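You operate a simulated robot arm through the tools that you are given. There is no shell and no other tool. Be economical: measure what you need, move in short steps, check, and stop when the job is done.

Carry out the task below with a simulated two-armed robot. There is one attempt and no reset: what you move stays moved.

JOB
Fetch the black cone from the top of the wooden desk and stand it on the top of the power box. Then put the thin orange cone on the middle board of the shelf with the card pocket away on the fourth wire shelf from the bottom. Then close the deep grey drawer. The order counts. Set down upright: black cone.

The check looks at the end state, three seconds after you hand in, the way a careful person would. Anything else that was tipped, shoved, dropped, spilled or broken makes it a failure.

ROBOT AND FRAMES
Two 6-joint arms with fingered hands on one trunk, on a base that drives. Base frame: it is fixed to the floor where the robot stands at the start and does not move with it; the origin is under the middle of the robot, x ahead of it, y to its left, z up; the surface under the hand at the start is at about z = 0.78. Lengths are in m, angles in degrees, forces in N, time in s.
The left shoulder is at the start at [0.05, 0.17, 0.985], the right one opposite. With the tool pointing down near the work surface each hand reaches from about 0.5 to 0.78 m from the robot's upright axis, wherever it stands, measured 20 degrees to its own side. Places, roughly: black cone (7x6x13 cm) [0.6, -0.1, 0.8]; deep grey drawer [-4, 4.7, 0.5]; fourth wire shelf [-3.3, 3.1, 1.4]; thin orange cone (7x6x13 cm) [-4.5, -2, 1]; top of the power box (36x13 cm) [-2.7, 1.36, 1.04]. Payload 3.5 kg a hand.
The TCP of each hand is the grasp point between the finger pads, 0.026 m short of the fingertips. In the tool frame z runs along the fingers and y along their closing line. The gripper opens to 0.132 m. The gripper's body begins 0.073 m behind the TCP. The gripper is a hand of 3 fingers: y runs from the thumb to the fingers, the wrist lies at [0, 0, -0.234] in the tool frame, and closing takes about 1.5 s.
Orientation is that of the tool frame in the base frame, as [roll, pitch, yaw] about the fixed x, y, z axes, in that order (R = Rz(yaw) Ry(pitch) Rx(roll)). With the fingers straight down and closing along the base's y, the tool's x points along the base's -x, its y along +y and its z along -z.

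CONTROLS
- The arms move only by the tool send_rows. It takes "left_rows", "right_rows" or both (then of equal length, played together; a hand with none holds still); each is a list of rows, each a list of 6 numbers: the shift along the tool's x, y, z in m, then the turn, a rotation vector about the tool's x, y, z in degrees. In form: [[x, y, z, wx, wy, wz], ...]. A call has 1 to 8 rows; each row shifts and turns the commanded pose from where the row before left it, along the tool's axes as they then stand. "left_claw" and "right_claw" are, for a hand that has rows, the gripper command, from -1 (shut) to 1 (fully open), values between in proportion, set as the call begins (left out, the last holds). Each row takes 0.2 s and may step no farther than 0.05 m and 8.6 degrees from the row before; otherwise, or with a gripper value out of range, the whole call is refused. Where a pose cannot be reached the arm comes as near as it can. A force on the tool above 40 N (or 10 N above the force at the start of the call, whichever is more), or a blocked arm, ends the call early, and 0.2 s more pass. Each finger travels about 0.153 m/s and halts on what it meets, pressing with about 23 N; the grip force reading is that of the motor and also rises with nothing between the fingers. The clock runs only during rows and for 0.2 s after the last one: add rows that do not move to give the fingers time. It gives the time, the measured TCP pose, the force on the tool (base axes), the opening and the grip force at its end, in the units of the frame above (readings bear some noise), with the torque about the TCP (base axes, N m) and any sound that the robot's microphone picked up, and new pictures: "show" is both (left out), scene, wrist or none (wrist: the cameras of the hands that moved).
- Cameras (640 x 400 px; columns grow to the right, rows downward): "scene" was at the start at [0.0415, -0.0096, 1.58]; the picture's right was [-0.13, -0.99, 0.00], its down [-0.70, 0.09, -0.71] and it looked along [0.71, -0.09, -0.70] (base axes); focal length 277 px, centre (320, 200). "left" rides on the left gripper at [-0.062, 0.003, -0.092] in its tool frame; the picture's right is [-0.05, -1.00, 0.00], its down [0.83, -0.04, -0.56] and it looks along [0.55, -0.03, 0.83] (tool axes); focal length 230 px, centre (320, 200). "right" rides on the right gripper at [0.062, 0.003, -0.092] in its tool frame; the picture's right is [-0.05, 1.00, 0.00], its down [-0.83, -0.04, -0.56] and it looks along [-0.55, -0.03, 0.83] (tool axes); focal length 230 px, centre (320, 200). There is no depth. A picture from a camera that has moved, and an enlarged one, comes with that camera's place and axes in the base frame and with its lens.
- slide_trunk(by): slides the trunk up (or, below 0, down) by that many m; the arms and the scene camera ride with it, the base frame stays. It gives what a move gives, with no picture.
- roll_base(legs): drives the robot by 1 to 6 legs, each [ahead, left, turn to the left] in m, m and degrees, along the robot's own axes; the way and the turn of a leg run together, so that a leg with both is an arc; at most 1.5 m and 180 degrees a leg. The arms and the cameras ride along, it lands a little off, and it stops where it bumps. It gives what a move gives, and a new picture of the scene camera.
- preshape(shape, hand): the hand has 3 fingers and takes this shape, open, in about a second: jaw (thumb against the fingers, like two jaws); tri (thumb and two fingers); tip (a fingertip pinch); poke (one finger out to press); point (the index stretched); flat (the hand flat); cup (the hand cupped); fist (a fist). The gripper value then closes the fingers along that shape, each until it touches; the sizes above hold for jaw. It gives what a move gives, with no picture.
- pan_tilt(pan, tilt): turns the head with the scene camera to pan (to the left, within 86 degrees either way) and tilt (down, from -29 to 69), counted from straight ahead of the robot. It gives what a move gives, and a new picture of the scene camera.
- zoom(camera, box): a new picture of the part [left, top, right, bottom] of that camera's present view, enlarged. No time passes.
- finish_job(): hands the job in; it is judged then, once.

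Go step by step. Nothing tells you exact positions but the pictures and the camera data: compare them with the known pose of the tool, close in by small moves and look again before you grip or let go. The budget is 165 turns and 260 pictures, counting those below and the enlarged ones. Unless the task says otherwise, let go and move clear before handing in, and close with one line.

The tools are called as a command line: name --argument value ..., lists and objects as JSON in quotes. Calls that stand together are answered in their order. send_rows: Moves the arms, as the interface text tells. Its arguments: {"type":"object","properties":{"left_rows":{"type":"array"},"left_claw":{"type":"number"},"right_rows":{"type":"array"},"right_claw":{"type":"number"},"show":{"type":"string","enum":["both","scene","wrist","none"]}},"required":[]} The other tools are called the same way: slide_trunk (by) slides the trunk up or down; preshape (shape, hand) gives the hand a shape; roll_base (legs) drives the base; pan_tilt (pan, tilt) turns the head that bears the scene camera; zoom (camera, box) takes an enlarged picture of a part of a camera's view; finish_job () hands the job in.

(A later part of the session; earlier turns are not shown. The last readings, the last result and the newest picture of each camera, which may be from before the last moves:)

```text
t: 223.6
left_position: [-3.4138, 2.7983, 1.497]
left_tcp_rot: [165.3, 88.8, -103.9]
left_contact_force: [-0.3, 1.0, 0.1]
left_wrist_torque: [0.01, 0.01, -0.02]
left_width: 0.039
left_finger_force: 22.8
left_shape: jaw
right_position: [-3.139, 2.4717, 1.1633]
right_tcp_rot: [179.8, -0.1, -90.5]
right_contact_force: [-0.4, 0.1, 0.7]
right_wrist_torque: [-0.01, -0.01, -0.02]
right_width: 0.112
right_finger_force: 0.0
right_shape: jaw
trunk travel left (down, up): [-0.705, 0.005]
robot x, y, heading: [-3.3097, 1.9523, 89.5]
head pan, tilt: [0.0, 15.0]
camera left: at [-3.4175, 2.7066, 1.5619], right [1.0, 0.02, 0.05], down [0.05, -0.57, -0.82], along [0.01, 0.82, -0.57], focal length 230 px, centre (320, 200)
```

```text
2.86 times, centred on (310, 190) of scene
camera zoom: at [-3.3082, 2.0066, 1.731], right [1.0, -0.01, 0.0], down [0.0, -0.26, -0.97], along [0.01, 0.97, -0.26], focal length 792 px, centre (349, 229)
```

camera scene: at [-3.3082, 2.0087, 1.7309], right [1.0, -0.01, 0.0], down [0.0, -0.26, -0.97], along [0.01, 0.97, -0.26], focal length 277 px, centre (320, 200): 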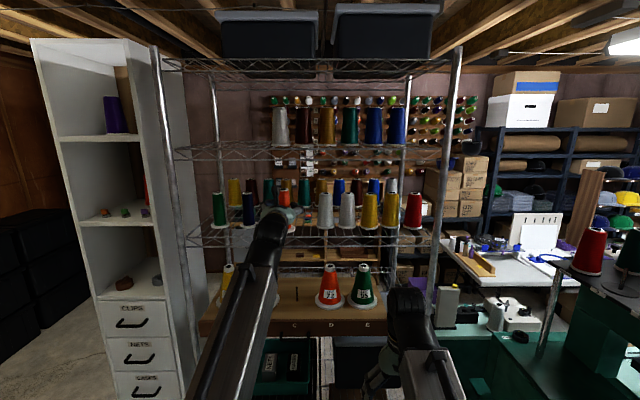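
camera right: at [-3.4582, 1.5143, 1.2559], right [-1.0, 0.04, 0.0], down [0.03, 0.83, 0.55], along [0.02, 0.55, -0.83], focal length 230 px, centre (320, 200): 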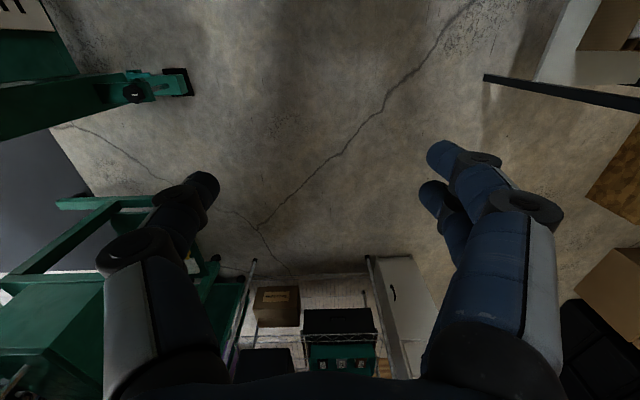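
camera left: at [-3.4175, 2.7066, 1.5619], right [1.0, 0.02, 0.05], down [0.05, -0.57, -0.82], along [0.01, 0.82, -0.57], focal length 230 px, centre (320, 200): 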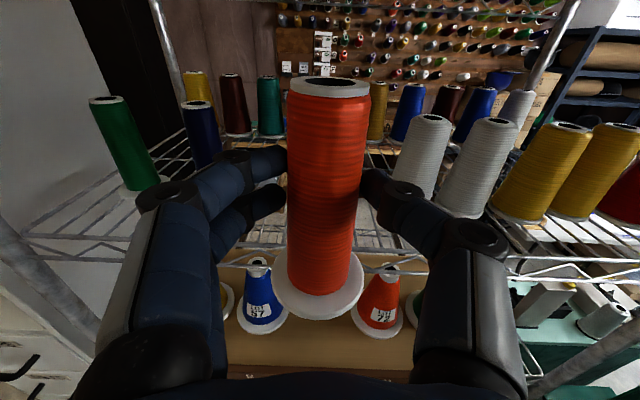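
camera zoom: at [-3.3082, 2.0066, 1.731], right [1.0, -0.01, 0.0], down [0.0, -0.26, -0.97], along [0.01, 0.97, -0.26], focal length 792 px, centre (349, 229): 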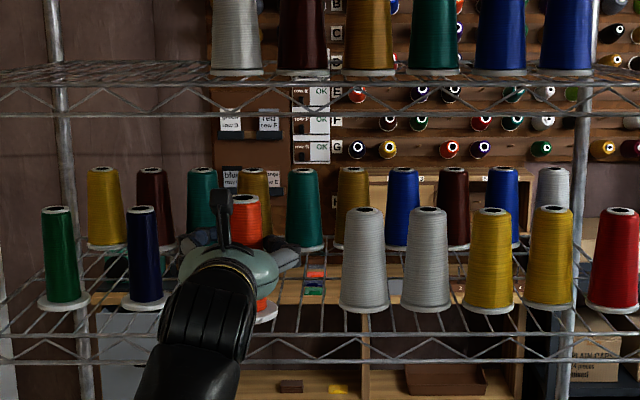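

Alignment good: shelf front edge y≈2.865, front row y≈2.95. Advance the rest, to y≈2.93, above the shelf.

roll_base --legs '[[0.135, 0, 0.2]]'

send_rows --left_rows '[[0, 0, 0, 0, 0, 0]]' --show "wrist"

zoom --camera "scene" --box '[200, 120, 420, 260]'

```text
t: 224.9
left_position: [-3.4183, 2.9343, 1.4972]
left_tcp_rot: [166.8, 88.7, -102.1]
left_contact_force: [0.5, 0.7, -0.6]
left_wrist_torque: [0.03, -0.03, 0.01]
left_width: 0.0392
left_finger_force: 23.1
left_shape: jaw
right_position: [-3.1406, 2.6094, 1.1626]
right_tcp_rot: [179.7, -0.1, -90.2]
right_contact_force: [0.6, 1.2, -0.2]
right_wrist_torque: [-0.02, 0.01, 0.01]
right_width: 0.1116
right_finger_force: 0.1
right_shape: jaw
trunk travel left (down, up): [-0.705, 0.005]
robot x, y, heading: [-3.3059, 2.0892, 89.9]
head pan, tilt: [0.0, 15.0]
camera scene: at [-3.3077, 2.144, 1.7309], right [1.0, 0.0, 0.0], down [0.0, -0.26, -0.97], along [0.0, 0.97, -0.26], focal length 277 px, centre (320, 200)
```

scene: 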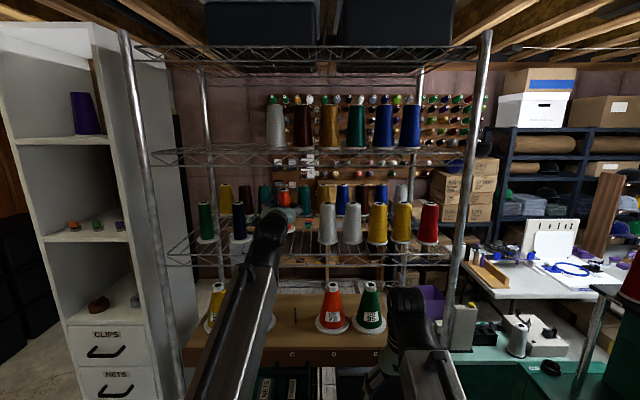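

```text
t: 225.3
left_position: [-3.4191, 2.9322, 1.4989]
left_tcp_rot: [165.2, 88.8, -103.7]
left_contact_force: [0.3, -0.2, 0.3]
left_wrist_torque: [0.0, 0.02, -0.06]
left_width: 0.039
left_finger_force: 23.1
left_shape: jaw
right_position: [-3.1403, 2.6059, 1.1632]
right_tcp_rot: [179.8, 0.0, -90.2]
right_contact_force: [0.1, -0.8, -0.7]
right_wrist_torque: [0.0, -0.01, 0.03]
right_width: 0.1119
right_finger_force: 0.1
right_shape: jaw
trunk travel left (down, up): [-0.705, 0.005]
robot x, y, heading: [-3.3095, 2.0887, 89.6]
head pan, tilt: [0.0, 15.0]
camera left: at [-3.4201, 2.8413, 1.5618], right [1.0, 0.02, 0.05], down [0.05, -0.57, -0.82], along [0.01, 0.82, -0.57], focal length 230 px, centre (320, 200)
```

left: 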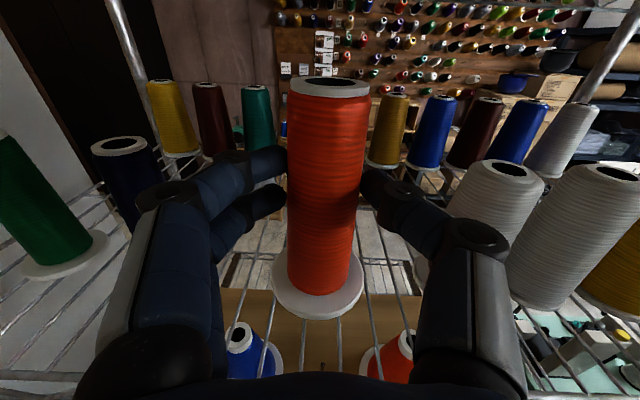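

```text
2.86 times, centred on (310, 190) of scene
camera zoom: at [-3.3077, 2.1418, 1.731], right [1.0, 0.0, 0.0], down [0.0, -0.26, -0.97], along [0.0, 0.97, -0.26], focal length 792 px, centre (349, 229)
```

zoom: 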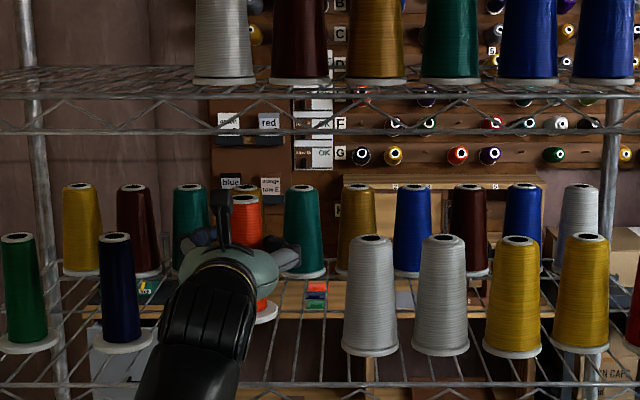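

Cone is over the gap, clear of neighbours. Lower 3 cm first.

send_rows --left_rows '[[0.01, 0, 0, 0, 0, 0], [0.01, 0, 0, 0, 0, 0], [0.01, 0, 0, 0, 0, 0], [0, 0, 0, 0, 0, 0]]' --show "wrist"

zoom --camera "scene" --box '[220, 160, 360, 250]'

```text
t: 226.3
left_position: [-3.4186, 2.9317, 1.4672]
left_tcp_rot: [164.9, 88.9, -103.8]
left_contact_force: [0.4, 0.5, -0.7]
left_wrist_torque: [-0.04, -0.01, 0.0]
left_width: 0.0393
left_finger_force: 23.4
left_shape: jaw
right_position: [-3.1391, 2.6086, 1.1632]
right_tcp_rot: [179.8, 0.0, -90.2]
right_contact_force: [0.0, -0.5, -0.2]
right_wrist_torque: [0.04, 0.0, 0.04]
right_width: 0.1122
right_finger_force: 0.1
right_shape: jaw
trunk travel left (down, up): [-0.705, 0.005]
robot x, y, heading: [-3.3067, 2.0877, 89.8]
head pan, tilt: [0.0, 15.0]
camera left: at [-3.4202, 2.84, 1.5314], right [1.0, 0.02, 0.05], down [0.05, -0.57, -0.82], along [0.01, 0.82, -0.57], focal length 230 px, centre (320, 200)
```

left: 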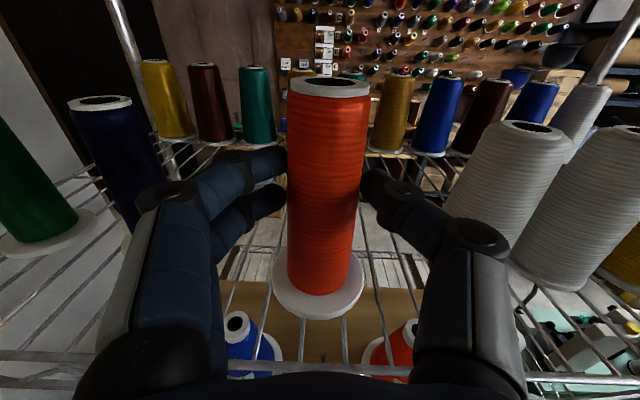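

```text
4.44 times, centred on (290, 205) of scene
camera zoom: at [-3.3077, 2.1411, 1.7311], right [1.0, 0.0, 0.0], down [0.0, -0.26, -0.97], along [0.0, 0.97, -0.26], focal length 1231 px, centre (453, 178)
```

zoom: 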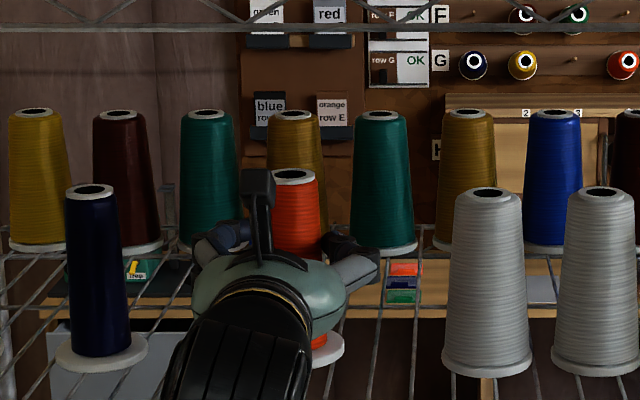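

send_rows --left_rows '[[0.006, 0, 0, 0, 0, 0], [0.003, 0, 0, 0, 0, 0], [0.003, 0, 0, 0, 0, 0], [0, 0, 0, 0, 0, 0]]' --show "none"

send_rows --left_rows '[[0.003, 0, 0, 0, 0, 0], [0.002, 0, 0, 0, 0, 0], [0, 0, 0, 0, 0, 0]]' --show "none"

```text
t: 227.3
left_position: [-3.4192, 2.931, 1.4547]
left_tcp_rot: [166.0, 88.8, -102.8]
left_contact_force: [0.5, 0.1, 0.1]
left_wrist_torque: [-0.01, 0.02, -0.02]
left_width: 0.0391
left_finger_force: 23.0
left_shape: jaw
right_position: [-3.1405, 2.6067, 1.1628]
right_tcp_rot: [179.8, 0.0, -90.3]
right_contact_force: [-0.2, -0.6, 0.3]
right_wrist_torque: [0.0, 0.02, 0.01]
right_width: 0.112
right_finger_force: 0.1
right_shape: jaw
trunk travel left (down, up): [-0.705, 0.005]
robot x, y, heading: [-3.3093, 2.0895, 89.9]
head pan, tilt: [0.0, 15.0]
```

```text
t: 228.1
left_position: [-3.4185, 2.9317, 1.4517]
left_tcp_rot: [166.3, 88.7, -102.5]
left_contact_force: [-0.4, -1.0, 0.3]
left_wrist_torque: [-0.03, 0.01, -0.03]
left_width: 0.0392
left_finger_force: 22.8
left_shape: jaw
right_position: [-3.1408, 2.6076, 1.1632]
right_tcp_rot: [179.8, 0.0, -90.2]
right_contact_force: [-0.3, 0.2, -1.1]
right_wrist_torque: [0.05, -0.01, 0.03]
right_width: 0.1117
right_finger_force: 0.0
right_shape: jaw
trunk travel left (down, up): [-0.705, 0.005]
robot x, y, heading: [-3.3062, 2.0877, 90.0]
head pan, tilt: [0.0, 15.0]
```

send_rows --left_rows '[[0.002, 0, 0, 0, 0, 0], [0.002, 0, 0, 0, 0, 0], [0, 0, 0, 0, 0, 0]]' --show "none"

send_rows --left_rows '[[0.002, 0, 0, 0, 0, 0], [0.002, 0, 0, 0, 0, 0], [0, 0, 0, 0, 0, 0]]' --show "wrist"

zoom --camera "scene" --box '[220, 160, 360, 250]'

```text
t: 228.9
left_position: [-3.4185, 2.9315, 1.446]
left_tcp_rot: [165.9, 88.8, -102.9]
left_contact_force: [-0.2, 0.3, 0.2]
left_wrist_torque: [-0.02, 0.05, -0.06]
left_width: 0.0393
left_finger_force: 22.9
left_shape: jaw
right_position: [-3.1411, 2.607, 1.164]
right_tcp_rot: [179.8, 0.1, -90.2]
right_contact_force: [0.4, 0.6, -0.2]
right_wrist_torque: [0.02, 0.02, 0.0]
right_width: 0.1119
right_finger_force: 0.1
right_shape: jaw
trunk travel left (down, up): [-0.705, 0.005]
robot x, y, heading: [-3.3099, 2.0891, 89.9]
head pan, tilt: [0.0, 15.0]
```

```text
t: 229.7
left_position: [-3.4185, 2.9305, 1.444]
left_tcp_rot: [165.7, 88.8, -103.3]
left_contact_force: [0.4, 0.7, -1.1]
left_wrist_torque: [-0.03, 0.0, -0.02]
left_width: 0.039
left_finger_force: 22.9
left_shape: jaw
right_position: [-3.1407, 2.6075, 1.1645]
right_tcp_rot: [179.8, -0.1, -90.2]
right_contact_force: [0.3, 0.2, -0.1]
right_wrist_torque: [-0.04, -0.01, -0.01]
right_width: 0.112
right_finger_force: 0.0
right_shape: jaw
trunk travel left (down, up): [-0.705, 0.005]
robot x, y, heading: [-3.3084, 2.087, 89.9]
head pan, tilt: [0.0, 15.0]
camera left: at [-3.4206, 2.8396, 1.5067], right [1.0, 0.02, 0.05], down [0.05, -0.57, -0.82], along [0.01, 0.82, -0.57], focal length 230 px, centre (320, 200)
```

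left: 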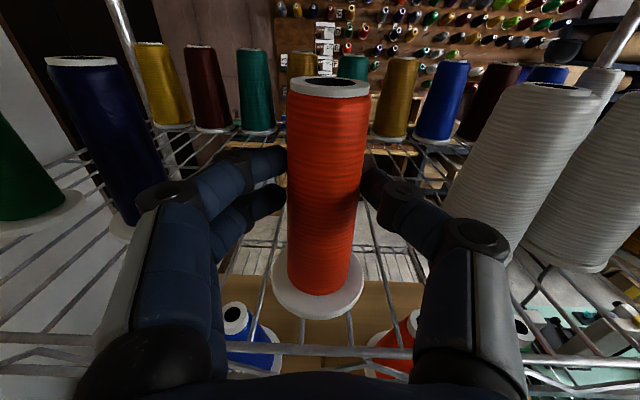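

```text
4.44 times, centred on (290, 205) of scene
camera zoom: at [-3.3077, 2.1411, 1.7311], right [1.0, 0.0, 0.0], down [0.0, -0.26, -0.97], along [0.0, 0.97, -0.26], focal length 1231 px, centre (453, 178)
```

zoom: 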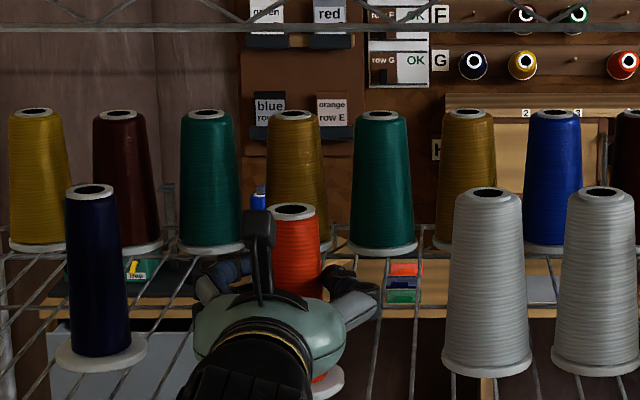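

Not in contact yet; continue lowering in small steps.

send_rows --left_rows '[[0.002, 0, 0, 0, 0, 0], [0.002, 0, 0, 0, 0, 0], [0, 0, 0, 0, 0, 0]]' --show "none"

send_rows --left_rows '[[0.002, 0, 0, 0, 0, 0], [0.002, 0, 0, 0, 0, 0], [0, 0, 0, 0, 0, 0]]' --show "none"

zoom --camera "left" --box '[220, 220, 420, 345]'

```text
t: 230.5
left_position: [-3.4187, 2.9303, 1.4395]
left_tcp_rot: [163.8, 88.9, -105.0]
left_contact_force: [-0.1, 1.7, 5.5]
left_wrist_torque: [0.08, 0.01, 0.03]
left_width: 0.039
left_finger_force: 22.7
left_shape: jaw
right_position: [-3.1398, 2.6072, 1.1647]
right_tcp_rot: [179.7, -0.1, -90.3]
right_contact_force: [0.0, 0.7, -0.4]
right_wrist_torque: [0.0, 0.0, -0.02]
right_width: 0.1125
right_finger_force: 0.0
right_shape: jaw
trunk travel left (down, up): [-0.705, 0.005]
robot x, y, heading: [-3.3121, 2.088, 89.7]
head pan, tilt: [0.0, 15.0]
```

```text
t: 231.3
left_position: [-3.4187, 2.9293, 1.4397]
left_tcp_rot: [155.2, 89.3, -113.7]
left_contact_force: [-2.1, 8.8, 27.9]
left_wrist_torque: [0.44, 0.03, -0.01]
left_width: 0.0387
left_finger_force: 23.1
left_shape: jaw
right_position: [-3.1412, 2.6065, 1.1659]
right_tcp_rot: [179.8, 0.0, -90.2]
right_contact_force: [0.2, -0.6, 0.0]
right_wrist_torque: [0.0, 0.03, 0.01]
right_width: 0.1122
right_finger_force: 0.0
right_shape: jaw
trunk travel left (down, up): [-0.705, 0.005]
robot x, y, heading: [-3.3099, 2.0837, 89.7]
head pan, tilt: [0.0, 15.0]
```

```text
3.20 times, centred on (320, 282) of left
camera zoom: at [-3.4204, 2.8377, 1.5023], right [1.0, 0.02, 0.05], down [0.05, -0.56, -0.82], along [0.01, 0.83, -0.56], focal length 736 px, centre (320, -64)
```

zoom: 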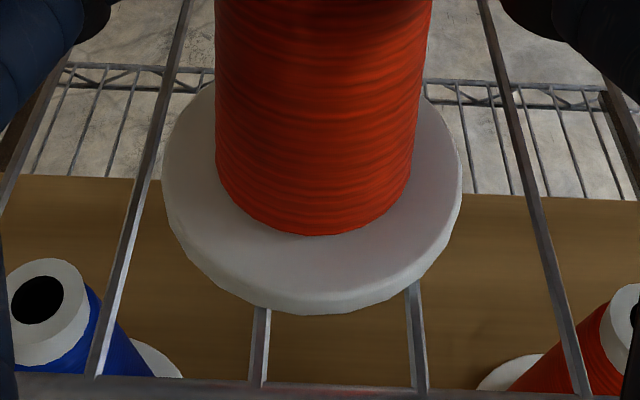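

Contact with two shelf wires under the base (28 N). Relieve slightly and open a little.

send_rows --left_rows '[[-0.003, 0, 0, 0, 0, 0], [0, 0, 0, 0, 0, 0]]' --show "none"

send_rows --left_rows '[[0, 0, 0, 0, 0, 0], [0, 0, 0, 0, 0, 0], [0, 0, 0, 0, 0, 0], [0, 0, 0, 0, 0, 0]]' --left_claw 0.05 --show "wrist"

```text
t: 231.9
left_position: [-3.4193, 2.9297, 1.4409]
left_tcp_rot: [163.2, 89.0, -105.8]
left_contact_force: [-0.8, 6.4, 21.6]
left_wrist_torque: [0.37, 0.06, 0.02]
left_width: 0.039
left_finger_force: 23.1
left_shape: jaw
right_position: [-3.1399, 2.6055, 1.163]
right_tcp_rot: [179.8, 0.0, -90.2]
right_contact_force: [1.1, -0.3, -0.7]
right_wrist_torque: [-0.01, -0.01, -0.04]
right_width: 0.112
right_finger_force: 0.1
right_shape: jaw
trunk travel left (down, up): [-0.705, 0.005]
robot x, y, heading: [-3.308, 2.0918, 89.7]
head pan, tilt: [0.0, 15.0]
```

```text
t: 232.9
left_position: [-3.418, 2.9308, 1.4381]
left_tcp_rot: [166.0, 88.8, -102.8]
left_contact_force: [-0.7, -0.3, 0.0]
left_wrist_torque: [-0.02, -0.02, 0.05]
left_width: 0.0687
left_finger_force: 0.0
left_shape: jaw
right_position: [-3.1404, 2.6075, 1.1632]
right_tcp_rot: [179.8, -0.1, -90.2]
right_contact_force: [0.4, -0.4, -0.2]
right_wrist_torque: [0.01, 0.01, 0.0]
right_width: 0.1121
right_finger_force: 0.0
right_shape: jaw
trunk travel left (down, up): [-0.705, 0.005]
robot x, y, heading: [-3.3113, 2.0858, 89.5]
head pan, tilt: [0.0, 15.0]
camera left: at [-3.4207, 2.8396, 1.5017], right [1.0, 0.02, 0.05], down [0.05, -0.57, -0.82], along [0.01, 0.82, -0.57], focal length 230 px, centre (320, 200)
```

left: 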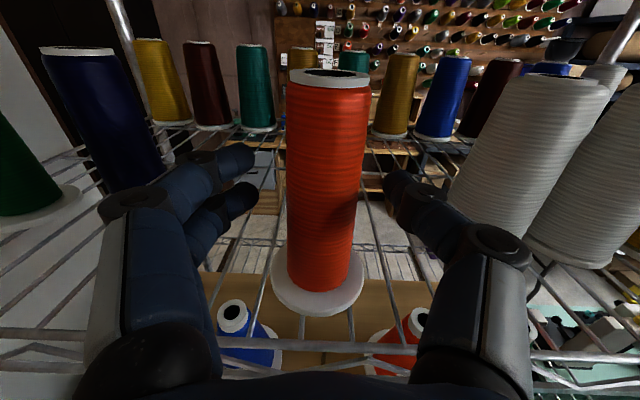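

The cone stands free on the shelf. Back the base straight out.

roll_base --legs '[[-0.12, 0, 0], [-0.3, 0, 0]]'

zoom --camera "scene" --box '[160, 80, 480, 280]'

```text
t: 235.8
left_position: [-3.4197, 2.5104, 1.4387]
left_tcp_rot: [164.9, 88.9, -103.9]
left_contact_force: [-0.8, 0.5, -0.5]
left_wrist_torque: [-0.01, 0.02, -0.01]
left_width: 0.0683
left_finger_force: 0.1
left_shape: jaw
right_position: [-3.1422, 2.1878, 1.1637]
right_tcp_rot: [179.8, 0.0, -90.2]
right_contact_force: [-0.9, -0.5, -0.3]
right_wrist_torque: [0.01, 0.01, 0.01]
right_width: 0.112
right_finger_force: 0.0
right_shape: jaw
trunk travel left (down, up): [-0.705, 0.005]
robot x, y, heading: [-3.3091, 1.6705, 89.7]
head pan, tilt: [0.0, 15.0]
camera scene: at [-3.3087, 1.72, 1.7311], right [1.0, 0.0, 0.0], down [0.0, -0.26, -0.97], along [0.0, 0.97, -0.26], focal length 277 px, centre (320, 200)
```

scene: 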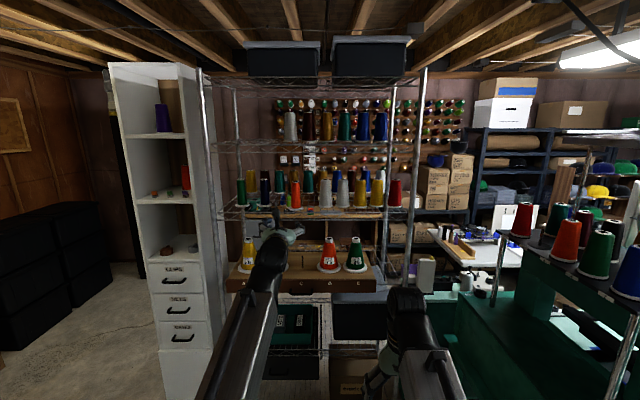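

```text
2.00 times, centred on (320, 180) of scene
camera zoom: at [-3.3087, 1.72, 1.7311], right [1.0, 0.0, 0.0], down [0.0, -0.26, -0.97], along [0.0, 0.97, -0.26], focal length 554 px, centre (320, 240)
```

zoom: 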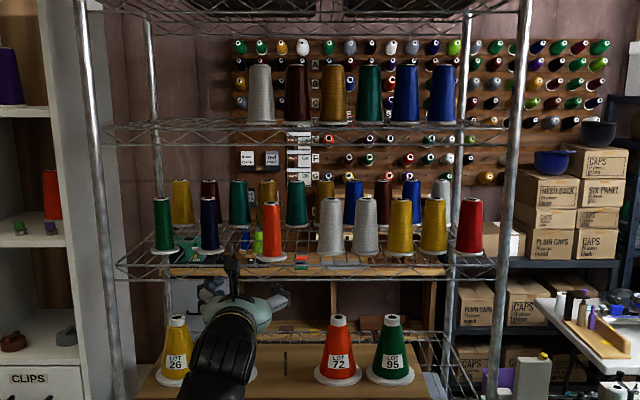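

The orange cone stands upright on the fourth shelf; neighbours untouched. Next: the grey drawer near [-4, 4.7, 0.5], behind the rack. Let me look around to the left and right for a way.

pan_tilt --pan 35 --tilt 22

pan_tilt --pan -35 --tilt 22

```text
t: 236.8
left_position: [-3.42, 2.511, 1.438]
left_tcp_rot: [165.5, 88.8, -103.3]
left_contact_force: [-0.3, -0.1, 0.0]
left_wrist_torque: [-0.02, -0.01, -0.01]
left_width: 0.0685
left_finger_force: 0.1
left_shape: jaw
right_position: [-3.1415, 2.1873, 1.1638]
right_tcp_rot: [179.8, -0.1, -90.2]
right_contact_force: [0.5, -0.8, 0.1]
right_wrist_torque: [-0.02, -0.04, -0.05]
right_width: 0.1122
right_finger_force: 0.0
right_shape: jaw
trunk travel left (down, up): [-0.705, 0.005]
robot x, y, heading: [-3.3061, 1.6711, 89.9]
head pan, tilt: [35.0, 22.0]
camera scene: at [-3.3618, 1.7046, 1.7197], right [0.82, 0.57, 0.0], down [0.21, -0.31, -0.93], along [-0.53, 0.76, -0.37], focal length 277 px, centre (320, 200)
```

scene: 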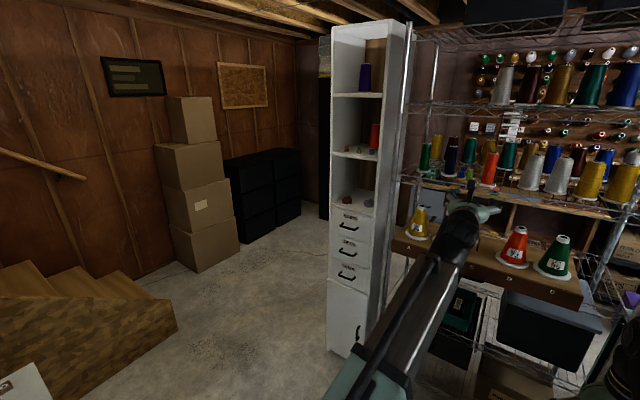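

```text
t: 238.2
left_position: [-3.4197, 2.5112, 1.4371]
left_tcp_rot: [165.5, 88.7, -103.2]
left_contact_force: [0.1, 0.6, 0.5]
left_wrist_torque: [0.01, -0.02, 0.0]
left_width: 0.0686
left_finger_force: 0.1
left_shape: jaw
right_position: [-3.1421, 2.1875, 1.1628]
right_tcp_rot: [179.9, 0.1, -90.2]
right_contact_force: [0.2, -0.8, 0.4]
right_wrist_torque: [-0.02, -0.01, -0.02]
right_width: 0.1122
right_finger_force: 0.0
right_shape: jaw
trunk travel left (down, up): [-0.705, 0.005]
robot x, y, heading: [-3.3093, 1.6655, 89.7]
head pan, tilt: [-35.0, 22.0]
camera scene: at [-3.2555, 1.7043, 1.7197], right [0.82, -0.57, 0.0], down [-0.22, -0.31, -0.93], along [0.53, 0.76, -0.37], focal length 277 px, centre (320, 200)
```

scene: 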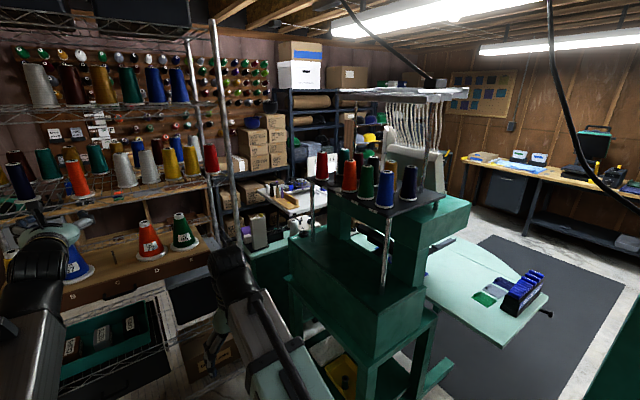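

To travel compactly I'll bring the left hand down and fold it back to pointing down.

send_rows --left_rows '[[0.045, 0, 0, 0, 0, 0], [0.045, 0, 0, 0, 0, 0], [0.045, 0, 0, 0, 0, 0], [0.045, 0, 0, 0, 0, 0], [0.045, 0, -0.005, 0, 0, 0]]' --show "none"

send_rows --left_rows '[[0, 0, -0.025, 0, 8.5, 0], [0.0037, 0, -0.0247, 0, 8.5, 0], [0.0073, 0, -0.0239, 0, 8.5, 0], [0.0108, 0, -0.0226, 0, 8.5, 0], [0.014, 0, -0.0207, 0, 8.5, 0], [0.0169, 0, -0.0184, 0, 8.5, 0], [0.0194, 0, -0.0157, 0, 8.5, 0], [0.0215, 0, -0.0127, 0, 8.5, 0]]' --left_claw -1 --show "none"

send_rows --left_rows '[[0.0232, 0, -0.0094, 0, 8.5, 0], [0.0243, 0, -0.0058, 0, 8.5, 0], [0, 0, 0, 0, 4, 0], [0, 0, 0, 0, 0, 0]]' --show "scene"

```text
t: 239.4
left_position: [-3.4209, 2.4999, 1.2122]
left_tcp_rot: [166.8, 88.8, -101.9]
left_contact_force: [-0.4, -0.6, 0.3]
left_wrist_torque: [0.01, -0.02, 0.01]
left_width: 0.0684
left_finger_force: 0.1
left_shape: jaw
right_position: [-3.1419, 2.1887, 1.1627]
right_tcp_rot: [179.8, -0.1, -90.2]
right_contact_force: [-0.1, -0.6, -0.5]
right_wrist_torque: [0.02, 0.02, -0.03]
right_width: 0.112
right_finger_force: 0.0
right_shape: jaw
trunk travel left (down, up): [-0.705, 0.005]
robot x, y, heading: [-3.3074, 1.6692, 89.6]
head pan, tilt: [-35.0, 22.0]
```

```text
t: 241.2
left_position: [-3.3047, 2.2794, 1.199]
left_tcp_rot: [173.2, 23.7, -88.1]
left_contact_force: [-0.6, -0.6, 1.0]
left_wrist_torque: [-0.01, -0.02, 0.01]
left_width: 0.0
left_finger_force: 22.9
left_shape: jaw
left hand out of reach, approached as far as the arm can: row 1, 3, 4, 5, 6, 7, 8
right_position: [-3.1412, 2.187, 1.1621]
right_tcp_rot: [179.8, 0.1, -90.1]
right_contact_force: [0.2, 0.3, -0.5]
right_wrist_torque: [-0.04, 0.03, -0.02]
right_width: 0.1119
right_finger_force: 0.1
right_shape: jaw
trunk travel left (down, up): [-0.705, 0.005]
robot x, y, heading: [-3.3115, 1.6668, 89.6]
head pan, tilt: [-35.0, 22.0]
```

```text
t: 242.2
left_position: [-3.2944, 2.2218, 1.2062]
left_tcp_rot: [166.4, 6.6, -85.6]
left_contact_force: [0.4, 0.4, 0.2]
left_wrist_torque: [0.04, 0.03, 0.0]
left_width: 0.0
left_finger_force: 22.8
left_shape: jaw
left hand out of reach, approached as far as the arm can: row 1, 2
right_position: [-3.1415, 2.188, 1.1647]
right_tcp_rot: [179.8, 0.0, -90.1]
right_contact_force: [0.5, -0.3, 0.5]
right_wrist_torque: [0.0, -0.02, -0.02]
right_width: 0.1123
right_finger_force: 0.0
right_shape: jaw
trunk travel left (down, up): [-0.705, 0.005]
robot x, y, heading: [-3.3101, 1.6674, 89.9]
head pan, tilt: [-35.0, 22.0]
camera scene: at [-3.2556, 1.7041, 1.7197], right [0.82, -0.57, 0.0], down [-0.22, -0.31, -0.93], along [0.53, 0.76, -0.37], focal length 277 px, centre (320, 200)
```

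scene: 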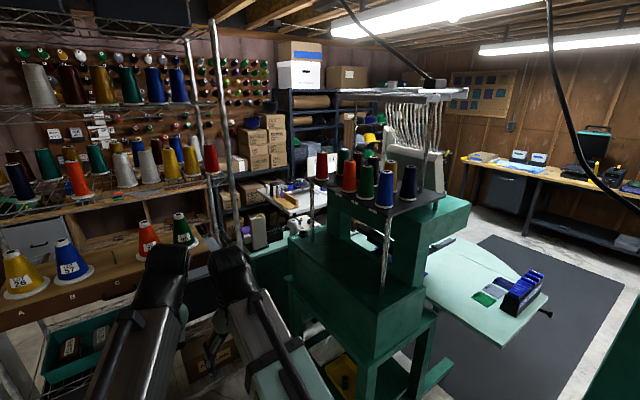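

Folded. Move the left hand outward a bit from the right one, and look at the grey thing visible behind the rack's left part.

send_rows --left_rows '[[0, 0.04, 0, -4, 0, 0], [0, 0.04, 0, -4, 3, 0], [0, 0.04, 0, -4, 3, 0], [0, 0.02, 0, 0, 0, 0]]' --show "none"

pan_tilt --pan 12 --tilt 22

zoom --camera "scene" --box '[200, 130, 440, 290]'

```text
t: 243.2
left_position: [-3.4416, 2.2361, 1.1931]
left_tcp_rot: [156.3, 0.4, -83.5]
left_contact_force: [0.0, 1.0, 0.7]
left_wrist_torque: [0.02, -0.05, -0.01]
left_width: 0.0004
left_finger_force: 22.8
left_shape: jaw
left hand out of reach, approached as far as the arm can: row 2, 3, 4
right_position: [-3.1416, 2.1882, 1.1634]
right_tcp_rot: [179.7, 0.0, -90.2]
right_contact_force: [-0.9, -0.5, 0.6]
right_wrist_torque: [-0.03, -0.03, 0.03]
right_width: 0.1121
right_finger_force: 0.0
right_shape: jaw
trunk travel left (down, up): [-0.705, 0.005]
robot x, y, heading: [-3.3091, 1.6655, 89.7]
head pan, tilt: [-35.0, 22.0]
```

```text
t: 244.4
left_position: [-3.4413, 2.2367, 1.1923]
left_tcp_rot: [156.2, 0.5, -83.5]
left_contact_force: [-0.1, 0.4, -0.4]
left_wrist_torque: [0.0, 0.0, 0.02]
left_width: 0.0
left_finger_force: 23.2
left_shape: jaw
right_position: [-3.1408, 2.1889, 1.1631]
right_tcp_rot: [179.8, 0.0, -90.2]
right_contact_force: [-0.5, -1.4, -0.1]
right_wrist_torque: [0.04, 0.0, 0.0]
right_width: 0.1122
right_finger_force: 0.0
right_shape: jaw
trunk travel left (down, up): [-0.705, 0.005]
robot x, y, heading: [-3.3078, 1.67, 89.9]
head pan, tilt: [12.0, 22.0]
camera scene: at [-3.3279, 1.7191, 1.7197], right [0.98, 0.21, 0.0], down [0.08, -0.37, -0.93], along [-0.19, 0.91, -0.37], focal length 277 px, centre (320, 200)
```

scene: 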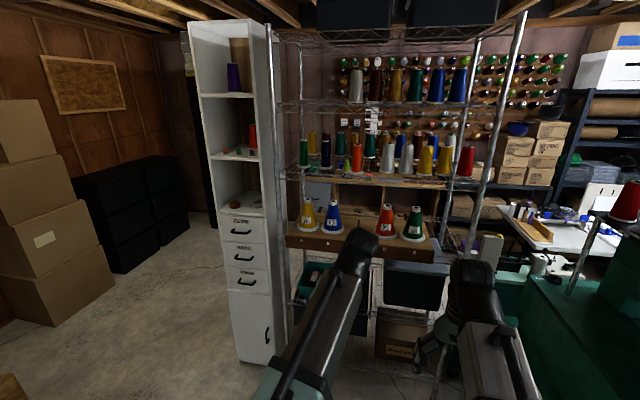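

```text
2.50 times, centred on (320, 210) of scene
camera zoom: at [-3.3279, 1.7191, 1.7197], right [0.98, 0.21, 0.0], down [0.08, -0.37, -0.93], along [-0.19, 0.91, -0.37], focal length 693 px, centre (320, 175)
```

zoom: 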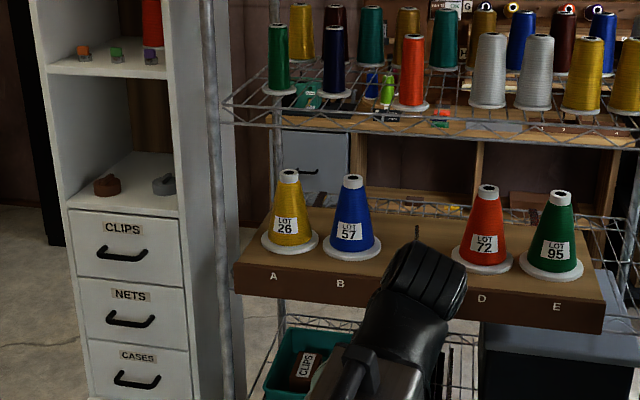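

The grey drawer is at the left end of the bench behind the rack (≈x -3.9). I'll move ahead a bit, strafe left past the white cabinet, and look.

roll_base --legs '[[0.45, 0, 0.2], [0, 1.3, 0]]'

pan_tilt --pan -20 --tilt 28

```text
t: 253.3
left_position: [-4.7621, 2.6868, 1.1934]
left_tcp_rot: [156.3, 0.5, -83.2]
left_contact_force: [-1.0, 1.1, 0.1]
left_wrist_torque: [-0.03, 0.0, 0.04]
left_width: 0.0001
left_finger_force: 23.0
left_shape: jaw
right_position: [-4.4613, 2.6397, 1.1626]
right_tcp_rot: [179.8, 0.0, -89.9]
right_contact_force: [-0.5, 0.0, 0.0]
right_wrist_torque: [0.0, 0.0, 0.0]
right_width: 0.1123
right_finger_force: 0.1
right_shape: jaw
trunk travel left (down, up): [-0.705, 0.005]
robot x, y, heading: [-4.6295, 2.1198, 90.1]
head pan, tilt: [12.0, 22.0]
camera scene: at [-4.6457, 2.1706, 1.7197], right [0.98, 0.21, 0.0], down [0.08, -0.37, -0.93], along [-0.2, 0.91, -0.37], focal length 277 px, centre (320, 200)
```

scene: 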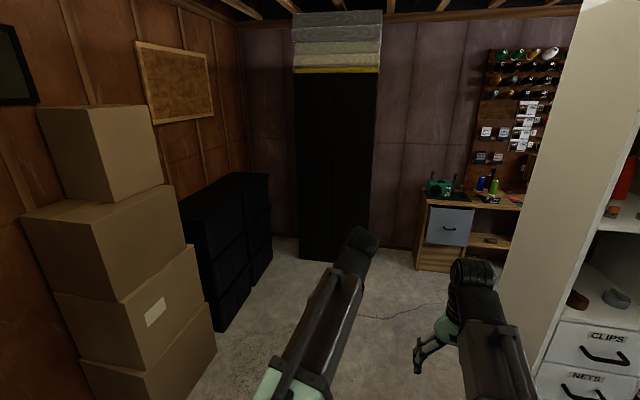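

```text
t: 254.3
left_position: [-4.7606, 2.6867, 1.1944]
left_tcp_rot: [156.2, 0.5, -83.2]
left_contact_force: [0.0, 0.0, 0.2]
left_wrist_torque: [-0.04, -0.03, -0.01]
left_width: 0.0
left_finger_force: 23.3
left_shape: jaw
right_position: [-4.4611, 2.6403, 1.1641]
right_tcp_rot: [179.9, 0.0, -89.8]
right_contact_force: [0.3, 1.3, -0.2]
right_wrist_torque: [0.01, 0.03, 0.02]
right_width: 0.112
right_finger_force: 0.1
right_shape: jaw
trunk travel left (down, up): [-0.705, 0.005]
robot x, y, heading: [-4.6249, 2.1184, 90.1]
head pan, tilt: [-20.0, 28.0]
camera scene: at [-4.5947, 2.1657, 1.71], right [0.94, -0.34, 0.0], down [-0.16, -0.44, -0.88], along [0.3, 0.83, -0.47], focal length 277 px, centre (320, 200)
```

scene: 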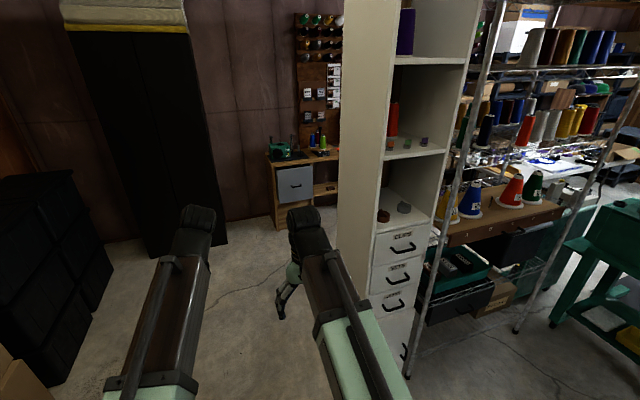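

zoom --camera "scene" --box '[250, 130, 350, 240]'

roll_base --legs '[[0.9, 0, 0]]'

pan_tilt --pan -35 --tilt 38

```text
3.64 times, centred on (300, 185) of scene
camera zoom: at [-4.5947, 2.1657, 1.71], right [0.94, -0.34, 0.0], down [-0.16, -0.44, -0.88], along [0.3, 0.83, -0.47], focal length 1007 px, centre (393, 254)
```

zoom: 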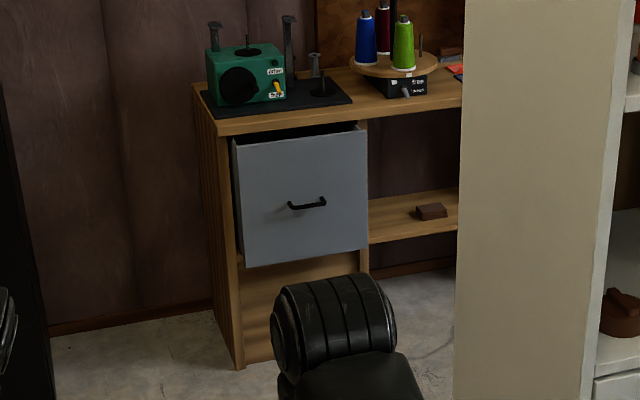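

```text
t: 259.2
left_position: [-4.7589, 3.6182, 1.1939]
left_tcp_rot: [156.2, 0.5, -83.5]
left_contact_force: [0.3, 0.0, 0.1]
left_wrist_torque: [0.0, 0.01, 0.01]
left_width: 0.0001
left_finger_force: 22.6
left_shape: jaw
right_position: [-4.4602, 3.5705, 1.1624]
right_tcp_rot: [179.7, -0.2, -90.2]
right_contact_force: [0.2, 0.7, 0.3]
right_wrist_torque: [0.02, -0.02, -0.01]
right_width: 0.1122
right_finger_force: 0.0
right_shape: jaw
trunk travel left (down, up): [-0.705, 0.005]
robot x, y, heading: [-4.6273, 3.046, 90.1]
head pan, tilt: [-20.0, 28.0]
camera scene: at [-4.5953, 3.0963, 1.71], right [0.94, -0.34, 0.0], down [-0.16, -0.44, -0.88], along [0.3, 0.83, -0.47], focal length 277 px, centre (320, 200)
```

scene: 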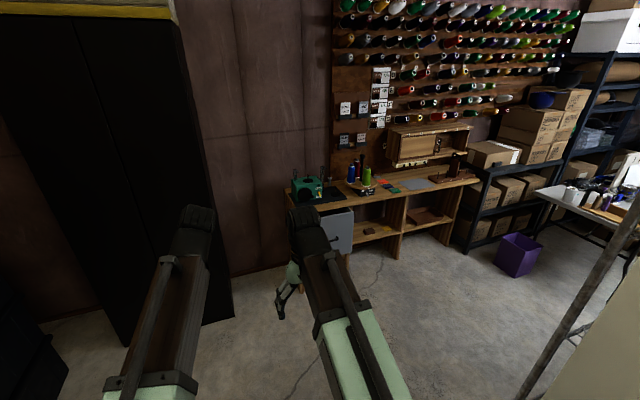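

```text
t: 259.9
left_position: [-4.7593, 3.6172, 1.1942]
left_tcp_rot: [156.1, 0.5, -83.4]
left_contact_force: [-0.1, 0.4, 0.5]
left_wrist_torque: [-0.02, -0.03, 0.0]
left_width: 0.0
left_finger_force: 22.6
left_shape: jaw
right_position: [-4.46, 3.5706, 1.163]
right_tcp_rot: [179.8, 0.0, -90.1]
right_contact_force: [0.1, -0.3, -0.2]
right_wrist_torque: [0.03, 0.04, 0.01]
right_width: 0.1119
right_finger_force: 0.1
right_shape: jaw
trunk travel left (down, up): [-0.705, 0.005]
robot x, y, heading: [-4.626, 3.0535, 89.9]
head pan, tilt: [-35.0, 38.0]
camera scene: at [-4.5771, 3.0806, 1.6945], right [0.82, -0.57, 0.0], down [-0.35, -0.5, -0.79], along [0.45, 0.65, -0.62], focal length 277 px, centre (320, 200)
```

scene: 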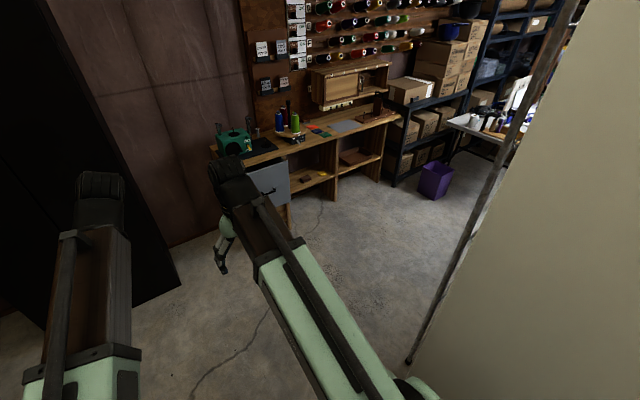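

The drawer face is ~35 cm wide (x≈-4.16…-3.81, z≈0.40…0.76), pulled out from a bench whose front is at y≈4.66. I'll drive to (-4.155, 3.75) in front of it.

roll_base --legs '[[0.68, 0, 0], [0, -0.47, 0]]'

pan_tilt --pan -15 --tilt 45

```text
t: 266.1
left_position: [-4.2923, 4.2988, 1.1931]
left_tcp_rot: [156.2, 0.5, -83.2]
left_contact_force: [0.6, 0.0, 0.0]
left_wrist_torque: [0.0, 0.02, 0.02]
left_width: 0.0002
left_finger_force: 23.4
left_shape: jaw
right_position: [-3.992, 4.2515, 1.1623]
right_tcp_rot: [179.8, 0.0, -90.0]
right_contact_force: [1.2, -0.1, 0.0]
right_wrist_torque: [0.02, 0.02, -0.01]
right_width: 0.1121
right_finger_force: 0.1
right_shape: jaw
trunk travel left (down, up): [-0.705, 0.005]
robot x, y, heading: [-4.1566, 3.7279, 90.2]
head pan, tilt: [-35.0, 38.0]
camera scene: at [-4.1072, 3.7617, 1.6945], right [0.82, -0.57, 0.0], down [-0.35, -0.51, -0.79], along [0.45, 0.65, -0.62], focal length 277 px, centre (320, 200)
```

scene: 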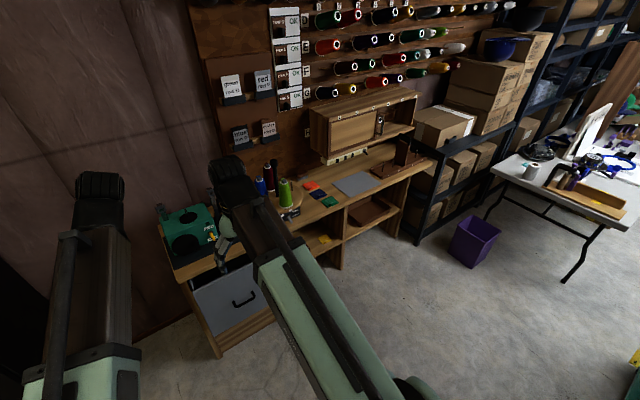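

```text
t: 266.9
left_position: [-4.292, 4.2981, 1.1948]
left_tcp_rot: [156.2, 0.5, -83.2]
left_contact_force: [-1.0, -0.8, 0.7]
left_wrist_torque: [0.0, -0.02, 0.02]
left_width: 0.0001
left_finger_force: 23.1
left_shape: jaw
right_position: [-3.9927, 4.251, 1.1645]
right_tcp_rot: [179.7, 0.1, -89.7]
right_contact_force: [0.6, 0.4, 0.3]
right_wrist_torque: [0.03, -0.03, -0.03]
right_width: 0.1121
right_finger_force: 0.2
right_shape: jaw
trunk travel left (down, up): [-0.705, 0.005]
robot x, y, heading: [-4.1597, 3.7304, 90.2]
head pan, tilt: [-15.0, 45.0]
camera scene: at [-4.1366, 3.7695, 1.6843], right [0.97, -0.26, 0.0], down [-0.18, -0.68, -0.71], along [0.18, 0.68, -0.71], focal length 277 px, centre (320, 200)
```

scene: 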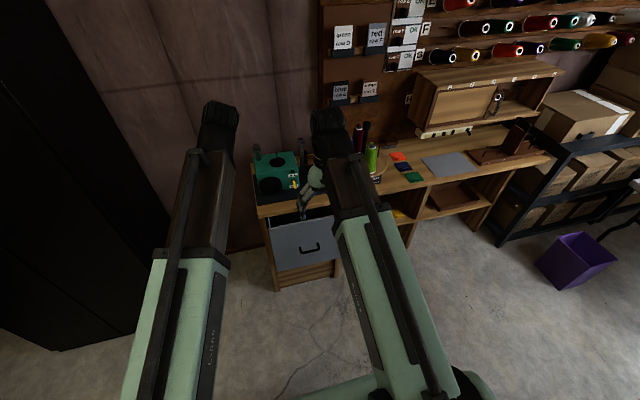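

The drawer front is at y≈4.55, handle centred around x≈-4.0. Hands are clear in front of it (y≤4.35). Close the right fingers and lower the trunk.

send_rows --right_rows '[[0, 0, 0, 0, 0, 0], [0, 0, 0, 0, 0, 0], [0, 0, 0, 0, 0, 0], [0, 0, 0, 0, 0, 0], [0, 0, 0, 0, 0, 0], [0, 0, 0, 0, 0, 0]]' --right_claw -1 --show "none"

slide_trunk --by -0.35

pan_tilt --pan -5 --tilt 35

```text
t: 268.3
left_position: [-4.2917, 4.2981, 1.1933]
left_tcp_rot: [156.2, 0.4, -83.1]
left_contact_force: [-0.2, 0.0, 0.8]
left_wrist_torque: [0.03, -0.02, 0.01]
left_width: 0.0001
left_finger_force: 23.3
left_shape: jaw
right_position: [-3.9927, 4.2517, 1.1639]
right_tcp_rot: [179.9, 0.1, -89.9]
right_contact_force: [0.2, -0.3, 0.3]
right_wrist_torque: [-0.02, -0.03, 0.01]
right_width: 0.0
right_finger_force: 23.1
right_shape: jaw
trunk travel left (down, up): [-0.705, 0.005]
robot x, y, heading: [-4.156, 3.7294, 90.0]
head pan, tilt: [-15.0, 45.0]
```

```text
t: 271.7
left_position: [-4.2942, 4.2984, 0.844]
left_tcp_rot: [156.2, 0.5, -83.1]
left_contact_force: [-0.3, 0.7, 0.2]
left_wrist_torque: [0.01, 0.01, 0.0]
left_width: 0.0
left_finger_force: 23.1
left_shape: jaw
right_position: [-3.9941, 4.2508, 0.8143]
right_tcp_rot: [179.8, 0.1, -89.9]
right_contact_force: [0.2, -0.2, 0.2]
right_wrist_torque: [-0.02, 0.0, 0.01]
right_width: 0.0
right_finger_force: 23.1
right_shape: jaw
trunk travel left (down, up): [-0.355, 0.355]
robot x, y, heading: [-4.1608, 3.7287, 90.1]
head pan, tilt: [-15.0, 45.0]
```

```text
t: 272.4
left_position: [-4.294, 4.2983, 0.8428]
left_tcp_rot: [156.2, 0.5, -83.3]
left_contact_force: [0.1, -0.5, -1.1]
left_wrist_torque: [0.02, 0.0, 0.01]
left_width: 0.0
left_finger_force: 23.3
left_shape: jaw
right_position: [-3.9932, 4.2498, 0.8116]
right_tcp_rot: [179.8, -0.1, -89.9]
right_contact_force: [-0.7, -0.7, 0.0]
right_wrist_torque: [0.02, 0.01, -0.01]
right_width: 0.0
right_finger_force: 23.2
right_shape: jaw
trunk travel left (down, up): [-0.355, 0.355]
robot x, y, heading: [-4.1581, 3.7287, 90.3]
head pan, tilt: [-5.0, 35.0]
camera scene: at [-4.1502, 3.7786, 1.349], right [1.0, -0.09, 0.0], down [-0.05, -0.57, -0.82], along [0.07, 0.82, -0.57], focal length 277 px, centre (320, 200)
```

scene: 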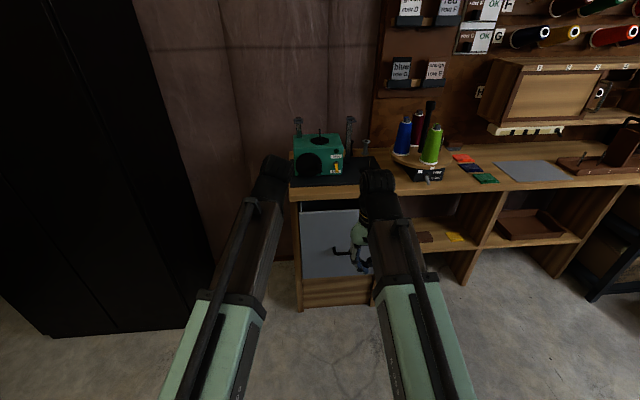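

slide_trunk --by -0.33

pan_tilt --pan -8 --tilt 30

zoom --camera "scene" --box '[240, 140, 440, 265]'

```text
t: 275.7
left_position: [-4.2931, 4.2985, 0.5136]
left_tcp_rot: [156.2, 0.4, -83.3]
left_contact_force: [0.2, 0.1, -0.6]
left_wrist_torque: [-0.03, 0.0, -0.04]
left_width: 0.0
left_finger_force: 23.2
left_shape: jaw
right_position: [-3.9945, 4.2523, 0.4825]
right_tcp_rot: [179.8, 0.0, -90.0]
right_contact_force: [-0.3, 0.3, -0.4]
right_wrist_torque: [-0.04, -0.01, 0.01]
right_width: 0.0
right_finger_force: 23.3
right_shape: jaw
trunk travel left (down, up): [-0.025, 0.685]
robot x, y, heading: [-4.1556, 3.7298, 90.3]
head pan, tilt: [-5.0, 35.0]
```

```text
t: 276.4
left_position: [-4.2927, 4.2973, 0.5135]
left_tcp_rot: [156.2, 0.6, -83.2]
left_contact_force: [0.9, 0.5, -0.8]
left_wrist_torque: [-0.02, -0.01, -0.02]
left_width: 0.0
left_finger_force: 22.8
left_shape: jaw
right_position: [-3.9936, 4.2506, 0.4836]
right_tcp_rot: [179.8, 0.0, -89.9]
right_contact_force: [0.3, -0.1, 0.5]
right_wrist_torque: [-0.01, 0.02, 0.02]
right_width: 0.0
right_finger_force: 22.6
right_shape: jaw
trunk travel left (down, up): [-0.025, 0.685]
robot x, y, heading: [-4.162, 3.7345, 90.4]
head pan, tilt: [-8.0, 30.0]
camera scene: at [-4.1454, 3.7805, 1.0268], right [0.99, -0.14, 0.0], down [-0.07, -0.5, -0.87], along [0.12, 0.86, -0.5], focal length 277 px, centre (320, 200)
```

scene: 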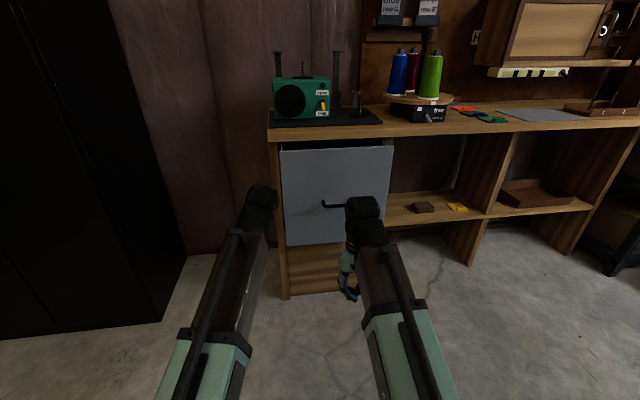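

```text
3.20 times, centred on (340, 202) of scene
camera zoom: at [-4.1454, 3.7805, 1.0268], right [0.99, -0.14, 0.0], down [-0.07, -0.5, -0.87], along [0.12, 0.86, -0.5], focal length 886 px, centre (256, 192)
```

zoom: 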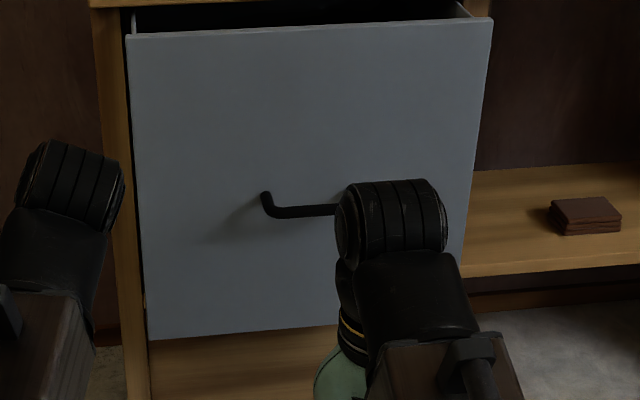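

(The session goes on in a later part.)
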